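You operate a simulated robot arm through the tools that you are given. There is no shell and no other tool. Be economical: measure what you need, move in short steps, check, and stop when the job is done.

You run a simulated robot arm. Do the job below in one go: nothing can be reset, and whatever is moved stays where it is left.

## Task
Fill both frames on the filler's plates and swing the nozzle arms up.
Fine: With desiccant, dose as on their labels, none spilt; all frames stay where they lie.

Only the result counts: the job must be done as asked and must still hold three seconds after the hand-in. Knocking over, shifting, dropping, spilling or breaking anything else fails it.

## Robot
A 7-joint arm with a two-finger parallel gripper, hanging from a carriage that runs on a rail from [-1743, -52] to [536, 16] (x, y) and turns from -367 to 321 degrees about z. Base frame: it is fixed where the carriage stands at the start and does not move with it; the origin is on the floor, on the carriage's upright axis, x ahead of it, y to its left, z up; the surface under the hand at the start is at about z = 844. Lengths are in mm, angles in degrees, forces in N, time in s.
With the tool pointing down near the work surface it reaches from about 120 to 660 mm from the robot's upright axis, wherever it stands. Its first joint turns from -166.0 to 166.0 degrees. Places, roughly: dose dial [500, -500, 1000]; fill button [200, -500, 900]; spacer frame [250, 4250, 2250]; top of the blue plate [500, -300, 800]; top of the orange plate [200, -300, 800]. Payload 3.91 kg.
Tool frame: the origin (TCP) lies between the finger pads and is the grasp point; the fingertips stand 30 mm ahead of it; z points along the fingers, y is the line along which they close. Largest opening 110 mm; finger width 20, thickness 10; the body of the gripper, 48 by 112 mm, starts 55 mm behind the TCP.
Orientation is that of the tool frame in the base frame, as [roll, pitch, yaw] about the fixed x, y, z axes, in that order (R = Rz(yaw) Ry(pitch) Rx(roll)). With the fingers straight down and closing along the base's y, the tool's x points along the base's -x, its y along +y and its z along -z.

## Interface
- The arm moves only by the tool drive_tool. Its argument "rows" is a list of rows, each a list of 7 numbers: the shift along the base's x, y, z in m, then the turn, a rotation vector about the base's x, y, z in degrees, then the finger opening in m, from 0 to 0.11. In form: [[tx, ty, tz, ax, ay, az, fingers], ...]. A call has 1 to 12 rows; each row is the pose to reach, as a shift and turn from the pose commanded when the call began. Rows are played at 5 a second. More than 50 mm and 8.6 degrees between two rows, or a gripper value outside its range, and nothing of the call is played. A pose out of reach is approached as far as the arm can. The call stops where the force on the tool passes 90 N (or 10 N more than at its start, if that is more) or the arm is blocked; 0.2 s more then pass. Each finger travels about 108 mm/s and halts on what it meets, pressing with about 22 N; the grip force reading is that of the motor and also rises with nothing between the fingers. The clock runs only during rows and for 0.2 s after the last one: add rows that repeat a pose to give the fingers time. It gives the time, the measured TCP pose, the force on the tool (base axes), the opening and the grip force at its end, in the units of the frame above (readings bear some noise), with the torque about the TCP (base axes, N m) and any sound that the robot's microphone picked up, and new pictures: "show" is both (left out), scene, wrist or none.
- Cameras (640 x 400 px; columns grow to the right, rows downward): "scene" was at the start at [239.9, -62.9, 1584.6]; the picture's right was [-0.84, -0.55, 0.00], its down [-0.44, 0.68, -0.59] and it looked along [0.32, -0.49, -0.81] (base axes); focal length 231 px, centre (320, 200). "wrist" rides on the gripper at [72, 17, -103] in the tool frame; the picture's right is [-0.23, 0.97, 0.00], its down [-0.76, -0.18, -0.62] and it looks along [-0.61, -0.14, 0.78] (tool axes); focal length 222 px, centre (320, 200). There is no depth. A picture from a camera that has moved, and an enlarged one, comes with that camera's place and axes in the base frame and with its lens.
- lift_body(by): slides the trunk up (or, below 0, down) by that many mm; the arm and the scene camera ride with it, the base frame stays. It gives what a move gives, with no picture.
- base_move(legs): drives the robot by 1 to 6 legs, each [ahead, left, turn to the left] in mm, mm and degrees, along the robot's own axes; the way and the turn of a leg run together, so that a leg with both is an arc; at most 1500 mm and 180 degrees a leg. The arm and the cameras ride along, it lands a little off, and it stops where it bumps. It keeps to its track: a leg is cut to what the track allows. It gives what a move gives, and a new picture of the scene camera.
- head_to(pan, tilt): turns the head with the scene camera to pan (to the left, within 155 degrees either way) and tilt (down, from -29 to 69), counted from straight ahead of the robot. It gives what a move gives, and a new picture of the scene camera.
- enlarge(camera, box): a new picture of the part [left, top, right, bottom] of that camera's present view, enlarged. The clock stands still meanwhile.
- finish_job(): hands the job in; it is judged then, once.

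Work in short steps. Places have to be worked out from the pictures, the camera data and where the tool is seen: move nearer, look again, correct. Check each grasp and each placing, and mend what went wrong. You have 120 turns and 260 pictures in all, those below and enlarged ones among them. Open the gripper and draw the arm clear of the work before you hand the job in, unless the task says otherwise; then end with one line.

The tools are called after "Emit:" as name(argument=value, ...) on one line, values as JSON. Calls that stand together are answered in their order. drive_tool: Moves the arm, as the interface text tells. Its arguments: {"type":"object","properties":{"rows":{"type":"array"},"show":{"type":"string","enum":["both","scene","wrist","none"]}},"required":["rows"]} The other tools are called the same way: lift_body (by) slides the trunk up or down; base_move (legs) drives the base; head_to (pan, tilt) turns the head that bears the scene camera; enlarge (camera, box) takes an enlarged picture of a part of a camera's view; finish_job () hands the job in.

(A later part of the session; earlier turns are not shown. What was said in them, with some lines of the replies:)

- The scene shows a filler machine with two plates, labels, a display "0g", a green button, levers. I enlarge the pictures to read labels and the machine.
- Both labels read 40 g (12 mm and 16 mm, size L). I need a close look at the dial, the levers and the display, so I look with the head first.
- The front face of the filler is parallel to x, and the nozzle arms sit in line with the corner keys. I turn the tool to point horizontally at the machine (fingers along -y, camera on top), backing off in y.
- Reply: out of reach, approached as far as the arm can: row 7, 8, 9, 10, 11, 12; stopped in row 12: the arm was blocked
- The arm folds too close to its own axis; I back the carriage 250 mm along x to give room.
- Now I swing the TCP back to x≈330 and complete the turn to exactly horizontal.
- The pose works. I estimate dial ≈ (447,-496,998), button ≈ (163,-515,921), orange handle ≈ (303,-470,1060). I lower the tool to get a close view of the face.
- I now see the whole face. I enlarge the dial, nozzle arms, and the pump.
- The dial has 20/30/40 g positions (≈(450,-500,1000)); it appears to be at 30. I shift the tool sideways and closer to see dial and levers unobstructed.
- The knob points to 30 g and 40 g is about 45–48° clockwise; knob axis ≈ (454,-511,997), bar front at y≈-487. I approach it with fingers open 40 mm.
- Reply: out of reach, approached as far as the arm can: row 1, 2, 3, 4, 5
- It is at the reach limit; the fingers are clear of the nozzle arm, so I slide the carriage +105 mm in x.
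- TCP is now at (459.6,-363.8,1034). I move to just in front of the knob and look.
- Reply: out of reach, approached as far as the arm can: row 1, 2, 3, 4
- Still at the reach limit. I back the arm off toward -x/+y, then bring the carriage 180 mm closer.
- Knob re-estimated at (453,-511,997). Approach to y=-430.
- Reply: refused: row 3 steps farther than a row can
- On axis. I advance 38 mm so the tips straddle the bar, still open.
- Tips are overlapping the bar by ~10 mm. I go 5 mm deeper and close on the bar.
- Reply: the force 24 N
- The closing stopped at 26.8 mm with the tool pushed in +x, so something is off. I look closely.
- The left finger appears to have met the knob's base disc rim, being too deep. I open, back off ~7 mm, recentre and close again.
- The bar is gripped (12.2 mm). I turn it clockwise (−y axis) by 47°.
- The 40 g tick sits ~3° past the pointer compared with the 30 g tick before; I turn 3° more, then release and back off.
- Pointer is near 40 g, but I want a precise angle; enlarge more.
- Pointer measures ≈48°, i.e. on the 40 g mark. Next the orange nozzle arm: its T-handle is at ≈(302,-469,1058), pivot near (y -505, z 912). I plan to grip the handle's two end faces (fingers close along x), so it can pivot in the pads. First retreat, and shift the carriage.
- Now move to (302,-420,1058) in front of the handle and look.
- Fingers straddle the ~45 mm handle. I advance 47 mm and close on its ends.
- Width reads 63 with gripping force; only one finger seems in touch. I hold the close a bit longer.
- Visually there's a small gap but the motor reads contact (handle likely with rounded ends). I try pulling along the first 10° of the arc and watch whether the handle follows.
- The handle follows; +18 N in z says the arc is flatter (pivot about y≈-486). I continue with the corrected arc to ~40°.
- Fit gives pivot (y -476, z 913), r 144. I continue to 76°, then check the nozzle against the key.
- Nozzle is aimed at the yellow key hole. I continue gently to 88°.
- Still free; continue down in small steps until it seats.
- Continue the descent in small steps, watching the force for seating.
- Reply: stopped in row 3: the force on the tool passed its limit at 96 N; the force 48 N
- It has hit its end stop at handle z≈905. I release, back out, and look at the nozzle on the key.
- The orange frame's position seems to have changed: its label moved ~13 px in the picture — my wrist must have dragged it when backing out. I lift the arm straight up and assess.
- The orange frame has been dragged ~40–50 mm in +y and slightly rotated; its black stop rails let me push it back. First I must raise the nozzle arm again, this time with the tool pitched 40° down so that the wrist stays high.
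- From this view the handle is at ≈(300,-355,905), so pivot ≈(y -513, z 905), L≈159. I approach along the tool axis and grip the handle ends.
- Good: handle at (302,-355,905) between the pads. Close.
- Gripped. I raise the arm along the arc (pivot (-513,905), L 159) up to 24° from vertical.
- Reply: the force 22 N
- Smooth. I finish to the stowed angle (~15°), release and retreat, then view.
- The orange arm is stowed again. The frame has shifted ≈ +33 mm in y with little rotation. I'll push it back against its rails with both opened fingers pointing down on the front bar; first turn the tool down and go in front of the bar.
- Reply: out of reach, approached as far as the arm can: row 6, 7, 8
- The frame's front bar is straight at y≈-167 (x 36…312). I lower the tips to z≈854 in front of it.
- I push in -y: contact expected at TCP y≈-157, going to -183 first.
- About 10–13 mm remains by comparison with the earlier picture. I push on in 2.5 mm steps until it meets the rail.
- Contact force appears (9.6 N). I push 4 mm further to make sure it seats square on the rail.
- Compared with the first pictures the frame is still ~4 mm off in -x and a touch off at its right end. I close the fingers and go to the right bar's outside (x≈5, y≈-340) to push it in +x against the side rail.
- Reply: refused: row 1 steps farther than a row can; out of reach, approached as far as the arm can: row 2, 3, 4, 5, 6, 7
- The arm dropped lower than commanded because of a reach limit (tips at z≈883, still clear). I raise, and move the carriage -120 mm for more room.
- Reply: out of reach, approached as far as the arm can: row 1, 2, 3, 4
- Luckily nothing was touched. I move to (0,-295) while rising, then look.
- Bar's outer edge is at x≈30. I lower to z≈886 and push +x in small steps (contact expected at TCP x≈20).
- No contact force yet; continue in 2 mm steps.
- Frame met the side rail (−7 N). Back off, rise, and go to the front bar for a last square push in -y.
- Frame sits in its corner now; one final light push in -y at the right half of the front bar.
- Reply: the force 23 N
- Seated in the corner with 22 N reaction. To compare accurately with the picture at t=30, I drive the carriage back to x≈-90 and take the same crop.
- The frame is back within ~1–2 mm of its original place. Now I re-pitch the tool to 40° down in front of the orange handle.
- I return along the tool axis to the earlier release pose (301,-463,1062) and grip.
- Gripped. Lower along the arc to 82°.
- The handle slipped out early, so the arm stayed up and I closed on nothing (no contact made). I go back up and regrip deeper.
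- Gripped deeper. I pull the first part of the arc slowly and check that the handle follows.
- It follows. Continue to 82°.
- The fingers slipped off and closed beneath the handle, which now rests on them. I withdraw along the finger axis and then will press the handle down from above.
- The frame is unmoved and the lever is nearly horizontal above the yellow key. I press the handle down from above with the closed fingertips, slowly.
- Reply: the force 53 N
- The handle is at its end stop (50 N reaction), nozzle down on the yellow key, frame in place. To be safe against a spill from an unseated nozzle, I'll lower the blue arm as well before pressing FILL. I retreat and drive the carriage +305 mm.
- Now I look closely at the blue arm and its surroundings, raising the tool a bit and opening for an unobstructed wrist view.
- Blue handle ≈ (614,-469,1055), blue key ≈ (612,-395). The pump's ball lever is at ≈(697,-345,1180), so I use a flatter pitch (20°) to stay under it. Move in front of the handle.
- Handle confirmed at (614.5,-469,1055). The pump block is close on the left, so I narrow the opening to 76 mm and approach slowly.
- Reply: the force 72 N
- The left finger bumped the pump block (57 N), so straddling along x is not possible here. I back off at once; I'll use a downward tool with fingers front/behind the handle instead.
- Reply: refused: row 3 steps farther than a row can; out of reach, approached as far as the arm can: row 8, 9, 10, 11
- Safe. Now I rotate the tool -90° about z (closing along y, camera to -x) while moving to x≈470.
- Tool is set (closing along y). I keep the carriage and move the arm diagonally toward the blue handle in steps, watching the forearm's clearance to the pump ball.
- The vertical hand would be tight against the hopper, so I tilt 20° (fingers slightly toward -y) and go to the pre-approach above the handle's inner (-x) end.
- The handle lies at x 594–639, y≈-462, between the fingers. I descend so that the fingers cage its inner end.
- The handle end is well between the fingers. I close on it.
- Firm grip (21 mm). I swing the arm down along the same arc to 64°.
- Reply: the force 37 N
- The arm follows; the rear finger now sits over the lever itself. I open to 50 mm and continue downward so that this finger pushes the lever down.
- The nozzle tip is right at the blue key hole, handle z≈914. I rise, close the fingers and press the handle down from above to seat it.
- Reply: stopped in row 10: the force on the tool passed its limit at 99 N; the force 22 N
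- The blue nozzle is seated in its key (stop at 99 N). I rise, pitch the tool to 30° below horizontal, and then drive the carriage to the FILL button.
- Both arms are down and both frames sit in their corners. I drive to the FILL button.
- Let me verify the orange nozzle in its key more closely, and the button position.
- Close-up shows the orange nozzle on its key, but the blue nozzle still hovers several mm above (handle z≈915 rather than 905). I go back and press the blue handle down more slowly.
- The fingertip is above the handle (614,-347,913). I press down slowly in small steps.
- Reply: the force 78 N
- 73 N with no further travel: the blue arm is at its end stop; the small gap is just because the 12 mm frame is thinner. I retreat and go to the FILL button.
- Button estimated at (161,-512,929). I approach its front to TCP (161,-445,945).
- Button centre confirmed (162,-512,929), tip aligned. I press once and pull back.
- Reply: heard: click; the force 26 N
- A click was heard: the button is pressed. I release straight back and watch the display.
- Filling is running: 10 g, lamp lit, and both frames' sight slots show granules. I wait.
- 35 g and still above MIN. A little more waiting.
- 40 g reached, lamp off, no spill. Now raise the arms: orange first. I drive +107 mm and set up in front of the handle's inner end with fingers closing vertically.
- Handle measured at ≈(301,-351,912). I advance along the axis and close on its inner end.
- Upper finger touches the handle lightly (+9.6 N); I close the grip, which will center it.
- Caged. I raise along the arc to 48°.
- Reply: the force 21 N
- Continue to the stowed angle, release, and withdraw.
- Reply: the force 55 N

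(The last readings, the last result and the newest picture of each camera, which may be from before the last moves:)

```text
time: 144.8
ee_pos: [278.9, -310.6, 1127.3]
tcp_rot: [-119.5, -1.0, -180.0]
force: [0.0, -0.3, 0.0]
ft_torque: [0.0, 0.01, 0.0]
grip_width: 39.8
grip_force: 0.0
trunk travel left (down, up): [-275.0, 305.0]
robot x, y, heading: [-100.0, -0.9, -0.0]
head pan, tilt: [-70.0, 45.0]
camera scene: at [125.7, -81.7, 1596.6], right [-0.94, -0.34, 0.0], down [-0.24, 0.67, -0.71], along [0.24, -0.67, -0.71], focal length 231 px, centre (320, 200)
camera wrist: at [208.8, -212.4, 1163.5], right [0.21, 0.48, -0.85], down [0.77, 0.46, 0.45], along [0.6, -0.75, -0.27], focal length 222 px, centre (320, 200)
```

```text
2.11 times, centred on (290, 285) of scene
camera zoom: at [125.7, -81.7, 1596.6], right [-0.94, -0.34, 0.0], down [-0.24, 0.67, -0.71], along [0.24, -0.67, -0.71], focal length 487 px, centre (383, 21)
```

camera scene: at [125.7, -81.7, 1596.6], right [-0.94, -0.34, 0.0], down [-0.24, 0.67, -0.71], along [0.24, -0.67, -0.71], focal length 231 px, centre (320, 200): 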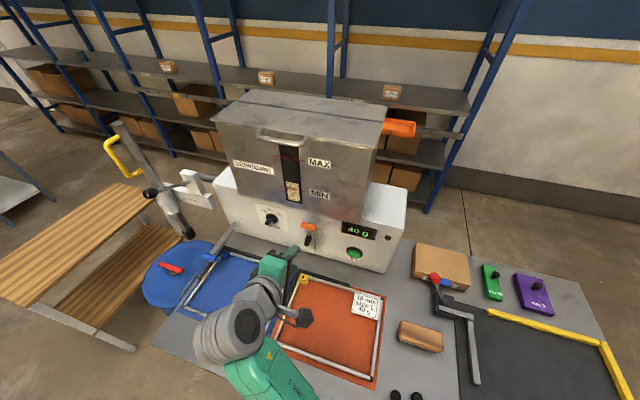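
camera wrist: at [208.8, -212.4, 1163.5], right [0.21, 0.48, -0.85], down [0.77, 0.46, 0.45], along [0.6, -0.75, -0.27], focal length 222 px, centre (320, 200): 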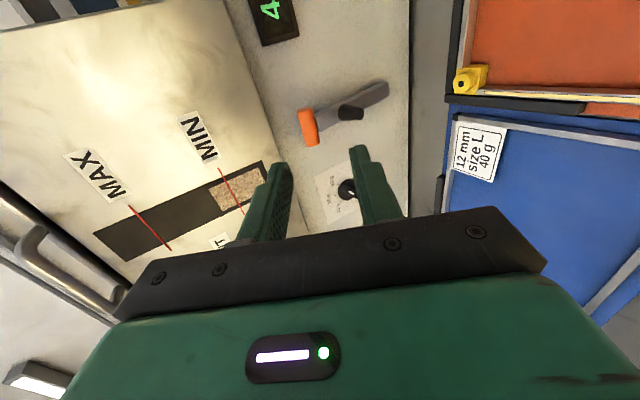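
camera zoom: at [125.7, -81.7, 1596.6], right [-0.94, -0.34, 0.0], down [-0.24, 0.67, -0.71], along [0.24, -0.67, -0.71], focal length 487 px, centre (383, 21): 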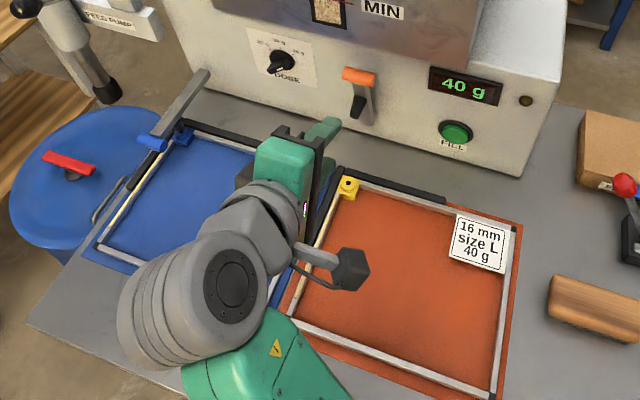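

Orange arm is stowed and its frame is in place. Now the blue: drive +315 mm and go to the pre-grasp in front of its inner handle end.

Emit:
base_move(legs=[[315, 0, 0]])

Emit:
drive_tool(rows=[[0, 0.02, -0.04, 0, 0, 0, 0.04], [0, 0.02, -0.08, 0, 0, 0, 0.04], [0, 0.02, -0.12, 0, 0, 0, 0.04], [0, 0.02, -0.16, 0, 0, 0, 0.04], [0, 0.02, -0.173, 0, 0, 0, 0.04], [0, 0.02, -0.173, 0, 0, 0, 0.04]], show="wrist")

Emit:
enlarge(camera="wrist", box=[220, 60, 460, 240])

```text
time: 147.0
ee_pos: [593.3, -301.4, 1126.1]
tcp_rot: [-119.6, -1.1, 180.0]
force: [-0.9, 0.0, -0.6]
ft_torque: [-0.02, 0.0, -0.01]
grip_width: 39.8
grip_force: 0.0
trunk travel left (down, up): [-275.0, 305.0]
robot x, y, heading: [215.5, 6.2, -0.4]
head pan, tilt: [-70.0, 45.0]
camera scene: at [439.8, -72.6, 1596.6], right [-0.94, -0.34, 0.0], down [-0.24, 0.67, -0.71], along [0.24, -0.67, -0.71], focal length 231 px, centre (320, 200)
```

scene: 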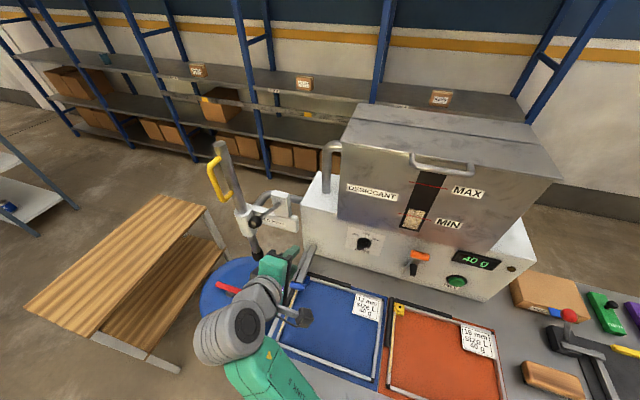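

```text
time: 148.4
ee_pos: [592.4, -281.8, 953.6]
tcp_rot: [-119.5, -1.0, 179.9]
force: [-0.7, 0.4, 0.2]
ft_torque: [0.02, -0.02, 0.03]
grip_width: 40.2
grip_force: 0.1
trunk travel left (down, up): [-275.0, 305.0]
robot x, y, heading: [211.3, 9.8, 0.0]
head pan, tilt: [-70.0, 45.0]
camera wrist: at [522.4, -183.6, 989.7], right [0.21, 0.48, -0.85], down [0.77, 0.45, 0.45], along [0.6, -0.75, -0.27], focal length 222 px, centre (320, 200)
```

wrist: 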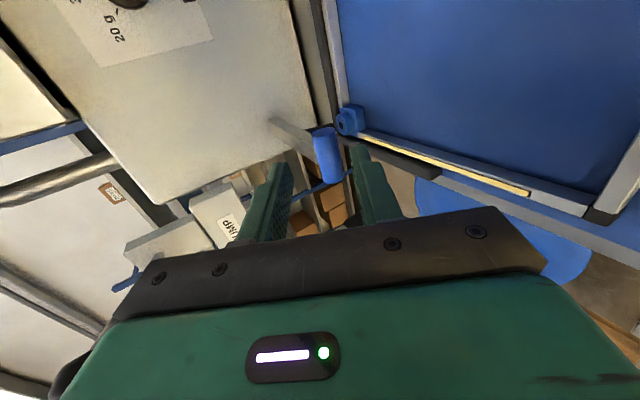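

```text
2.22 times, centred on (340, 150) of wrist
camera zoom: at [522.4, -183.6, 989.7], right [0.21, 0.48, -0.85], down [0.77, 0.45, 0.45], along [0.6, -0.75, -0.27], focal length 494 px, centre (276, 311)
```

zoom: 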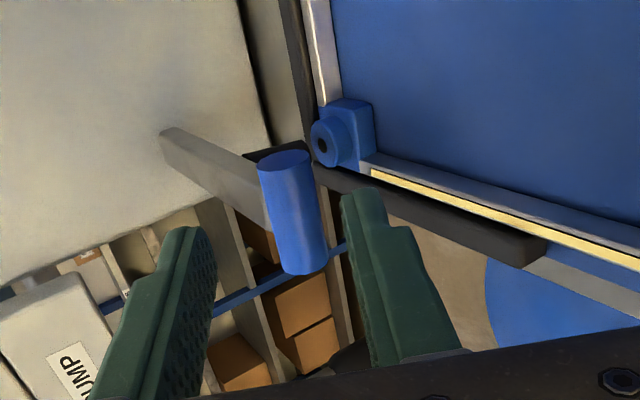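

Blue handle near end at (592,-348,911). Advance and close.

Emit:
drive_tool(rows=[[0.003, -0.02, -0.008, 0, 0, 0, 0.042], [0.003, -0.04, -0.02, 0, 0, 0, 0.042], [0.003, -0.058, -0.0315, 0, 0, 0, 0.042], [0.003, -0.058, -0.0315, 0, 0, 0, 0.02], [0.003, -0.058, -0.0315, 0, 0, 0, 0.0], [0.003, -0.058, -0.0315, 0, 0, 0, 0.0]], show="wrist")

```text
time: 149.8
ee_pos: [595.0, -340.2, 923.1]
tcp_rot: [-119.3, -1.0, 180.0]
force: [-7.9, 9.7, 22.3]
ft_torque: [-2.0, -0.36, -0.17]
grip_width: 32.4
grip_force: 45.4
trunk travel left (down, up): [-275.0, 305.0]
robot x, y, heading: [209.0, 4.3, -0.3]
head pan, tilt: [-70.0, 45.0]
camera wrist: at [524.9, -241.7, 959.3], right [0.21, 0.48, -0.85], down [0.77, 0.46, 0.45], along [0.6, -0.75, -0.27], focal length 222 px, centre (320, 200)
```

wrist: 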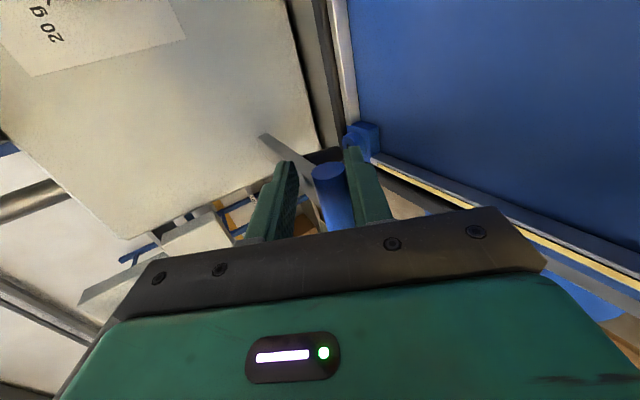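

Caged as before; raise to 48°.

Emit:
drive_tool(rows=[[0, -0.0009, 0.0166, 0, 0, 0, 0.0], [0, -0.0035, 0.0331, 0, 0, 0, 0.0], [0, -0.0078, 0.0491, 0, 0, 0, 0.0], [0, -0.0137, 0.0647, 0, 0, 0, 0.0], [0, -0.0213, 0.0795, 0, 0, 0, 0.0], [0, -0.0304, 0.0935, 0, 0, 0, 0.0], [0, -0.0408, 0.1064, 0, 0, 0, 0.0], [0, -0.0408, 0.1064, 0, 0, 0, 0.0]], show="both")

```text
time: 151.6
ee_pos: [597.0, -379.8, 1028.5]
tcp_rot: [-119.7, -1.1, 180.0]
force: [6.0, -6.3, -17.7]
ft_torque: [1.29, 0.26, 0.23]
grip_width: 24.8
grip_force: 44.8
trunk travel left (down, up): [-275.0, 305.0]
robot x, y, heading: [209.1, 5.2, -0.4]
head pan, tilt: [-70.0, 45.0]
camera scene: at [439.8, -72.6, 1596.5], right [-0.94, -0.34, 0.0], down [-0.24, 0.67, -0.71], along [0.24, -0.67, -0.71], focal length 231 px, centre (320, 200)
camera wrist: at [526.0, -282.5, 1065.3], right [0.21, 0.48, -0.85], down [0.77, 0.45, 0.45], along [0.6, -0.75, -0.27], focal length 222 px, centre (320, 200)
```

scene: 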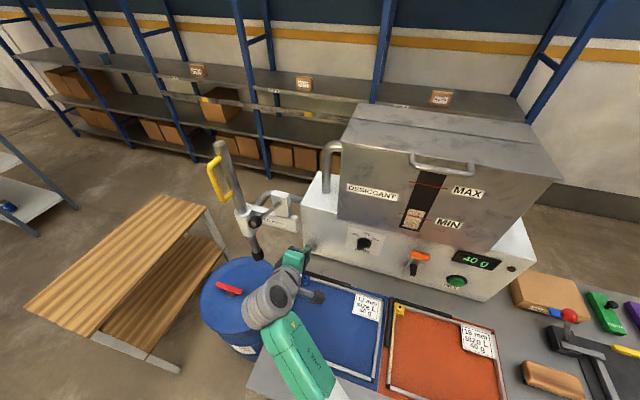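
wrist: 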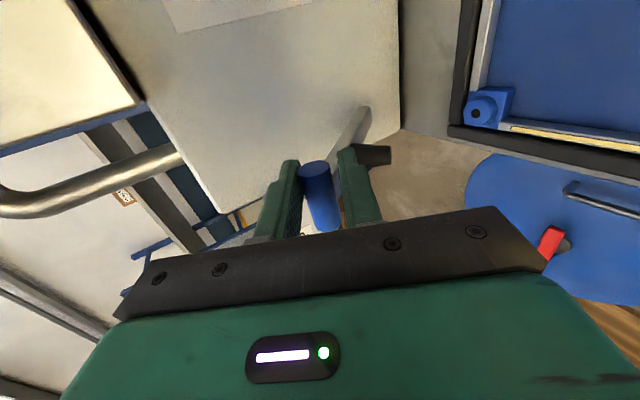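

Following well. Continue to the stowed angle.

Emit:
drive_tool(rows=[[0, -0.0118, 0.0118, 0, 0, 0, 0.0], [0, -0.0247, 0.0222, 0, 0, 0, 0.0], [0, -0.0387, 0.0313, 0, 0, 0, 0.0], [0, -0.0535, 0.0389, 0, 0, 0, 0.0], [0, -0.0638, 0.043, 0, 0, 0, 0.0], [0, -0.0744, 0.0464, 0, 0, 0, 0.0], [0, -0.078, 0.0475, 0, 0, 0, 0.0], [0, -0.078, 0.0475, 0, 0, 0, 0.0]], show="wrist")

Emit:
drive_tool(rows=[[0, 0, 0, 0, 0, 0, 0.04], [0, 0, 0, 0, 0, 0, 0.045], [0, 0.03, 0.017, 0, 0, 0, 0.045], [-0.01, 0.065, 0.037, 0, 0, 0, 0.045], [-0.03, 0.1, 0.05, 0, 0, 0, 0.045], [-0.06, 0.13, 0.05, 0, 0, 0, 0.045], [-0.1, 0.15, 0.05, 0, 0, 0, 0.045], [-0.14, 0.16, 0.05, 0, 0, 0, 0.06]], show="both")

Emit:
enlarge(camera="scene", box=[220, 190, 520, 400])

```text
time: 153.0
ee_pos: [596.7, -437.8, 1072.3]
tcp_rot: [-119.9, -1.1, -179.4]
force: [-29.8, 65.5, 16.7]
ft_torque: [1.36, 0.66, 0.47]
grip_width: 23.2
grip_force: 45.3
trunk travel left (down, up): [-275.0, 305.0]
robot x, y, heading: [215.2, 6.6, -0.4]
head pan, tilt: [-70.0, 45.0]
stopped in row 7: the force on the tool passed its limit at 96 N (the readings are from after the stop); the commanded pose is now the measured one
camera wrist: at [526.2, -341.2, 1109.5], right [0.2, 0.49, -0.85], down [0.77, 0.46, 0.45], along [0.61, -0.74, -0.28], focal length 222 px, centre (320, 200)
```

wrist: 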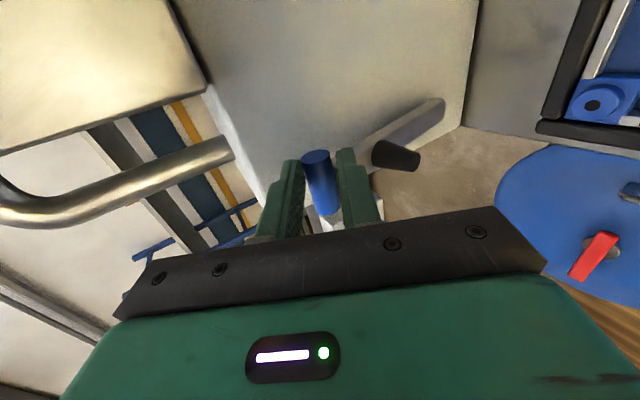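

```text
time: 154.8
ee_pos: [458.6, -289.8, 1125.3]
tcp_rot: [-119.6, -1.0, -179.8]
force: [0.0, 0.4, -0.1]
ft_torque: [0.01, 0.0, -0.01]
grip_width: 60.0
grip_force: 0.1
trunk travel left (down, up): [-275.0, 305.0]
robot x, y, heading: [214.6, 4.1, -0.2]
head pan, tilt: [-70.0, 45.0]
camera scene: at [439.4, -72.1, 1596.6], right [-0.94, -0.34, 0.0], down [-0.24, 0.67, -0.71], along [0.24, -0.67, -0.71], focal length 231 px, centre (320, 200)
camera wrist: at [388.5, -192.2, 1162.3], right [0.21, 0.48, -0.85], down [0.77, 0.46, 0.45], along [0.61, -0.75, -0.27], focal length 222 px, centre (320, 200)
```

scene: 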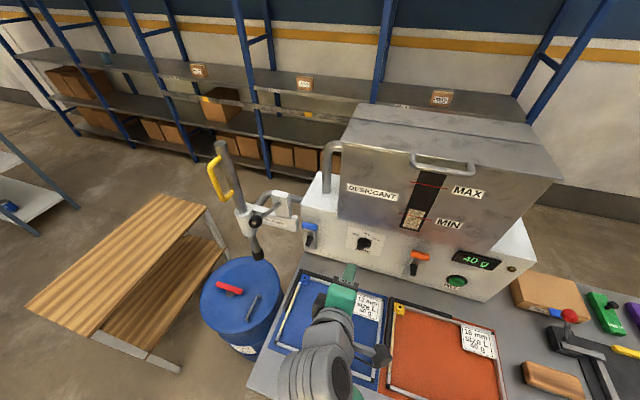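
wrist: 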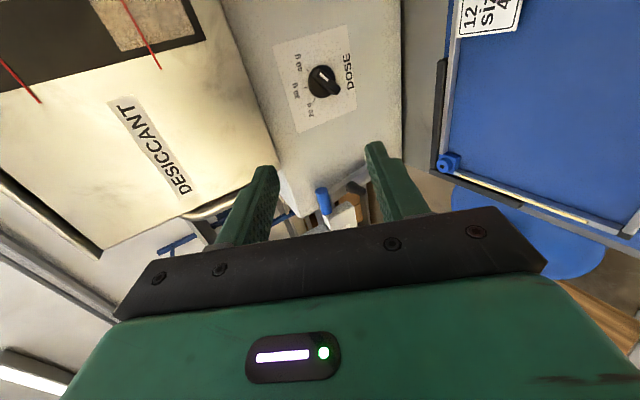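

```text
1.90 times, centred on (370, 295) of scene
camera zoom: at [439.4, -72.1, 1596.6], right [-0.94, -0.34, 0.0], down [-0.24, 0.67, -0.71], along [0.24, -0.67, -0.71], focal length 441 px, centre (225, 19)
```

zoom: 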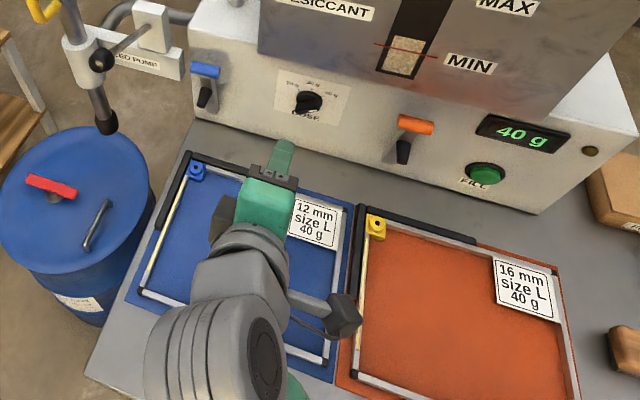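

Both arms appear up. I compare the blue arm with the picture from before it was moved (same crop).

Emit:
enlarge(camera="scene", box=[220, 160, 420, 320])

Emit:
enlarge(camera="scene", box=[285, 205, 345, 255])

```text
2.50 times, centred on (320, 240) of scene
camera zoom: at [439.4, -72.1, 1596.6], right [-0.94, -0.34, 0.0], down [-0.24, 0.67, -0.71], along [0.24, -0.67, -0.71], focal length 578 px, centre (320, 100)
```

zoom: 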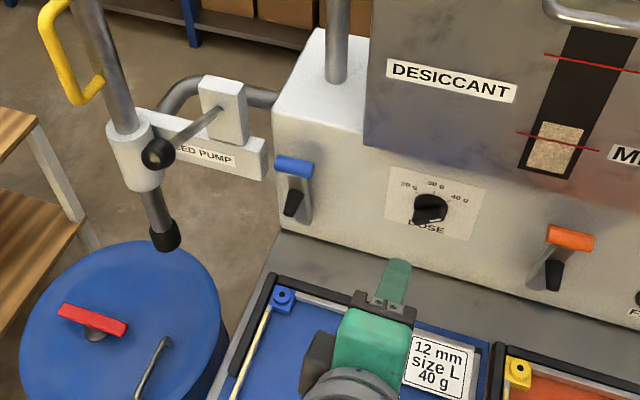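

```text
8.00 times, centred on (315, 230) of scene
camera zoom: at [439.4, -72.1, 1596.6], right [-0.94, -0.34, 0.0], down [-0.24, 0.67, -0.71], along [0.24, -0.67, -0.71], focal length 1851 px, centre (360, -40)
```

zoom: 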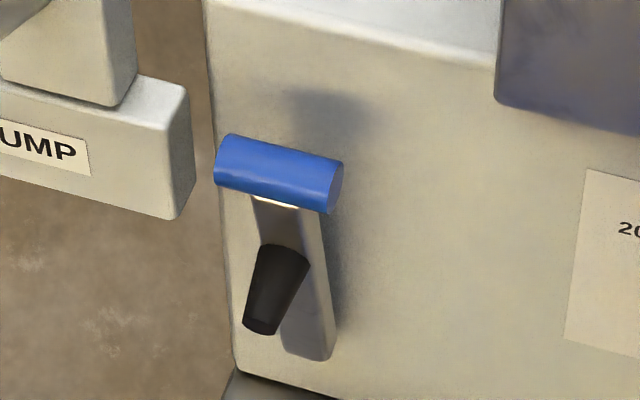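

The blue arm is back exactly where it was at the start. I lift the arm clear and take a last look.

Emit:
drive_tool(rows=[[0, 0.03, 0.03, 0, 0, 0, 0.09], [-0.02, 0.05, 0.06, 0, 0, 0, 0.11], [-0.05, 0.06, 0.09, 0, 0, 0, 0.11], [-0.05, 0.06, 0.12, 0, 0, 0, 0.11]], show="scene")

Emit:
enlarge(camera="scene", box=[240, 210, 540, 400])

```text
time: 155.8
ee_pos: [474.4, -246.0, 1247.1]
tcp_rot: [-119.5, -1.1, -179.8]
force: [0.4, 0.1, -0.1]
ft_torque: [-0.03, -0.02, 0.03]
grip_width: 109.9
grip_force: 0.0
out of reach, approached as far as the arm can: row 2, 3, 4
trunk travel left (down, up): [-275.0, 305.0]
robot x, y, heading: [209.5, 6.3, -0.0]
head pan, tilt: [-70.0, 45.0]
camera scene: at [439.7, -72.1, 1596.5], right [-0.94, -0.34, 0.0], down [-0.24, 0.66, -0.71], along [0.24, -0.67, -0.71], focal length 231 px, centre (320, 200)
```

scene: 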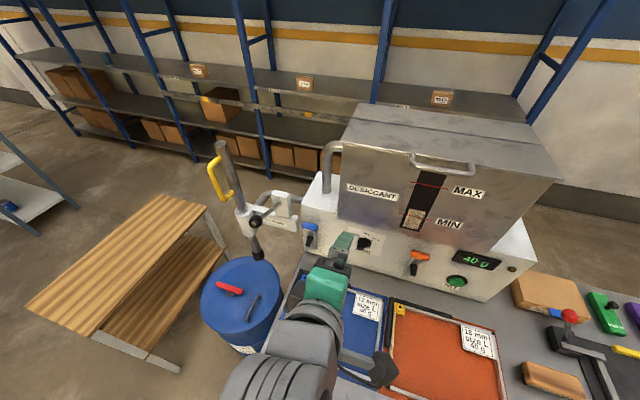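

```text
2.11 times, centred on (390, 305) of scene
camera zoom: at [439.7, -72.1, 1596.5], right [-0.94, -0.34, 0.0], down [-0.24, 0.66, -0.71], along [0.24, -0.67, -0.71], focal length 487 px, centre (173, -21)
```

zoom: 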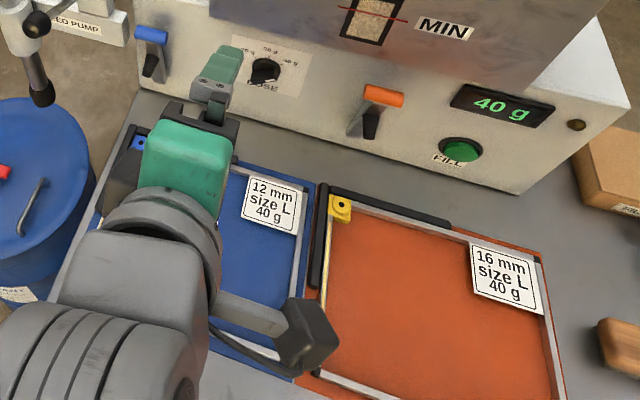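

Both frames show a full dose (40 g on the display), the nozzle arms are up, no desiccant is spilt, both frames sit against their rails, and the arm is clear with the gripper open. I hand in.

Emit:
finish_job()

```text
The job is handed in.
```

I filled both frames with 40 g of desiccant each, as on their labels, and both nozzle arms are back up with nothing spilt. However, my wrist dragged the 16 mm (orange) frame about 33 mm during the first attempt. I pushed it back against its rails before filling, to within about 1–2 mm of where it lay, so it did not stay put the whole time.
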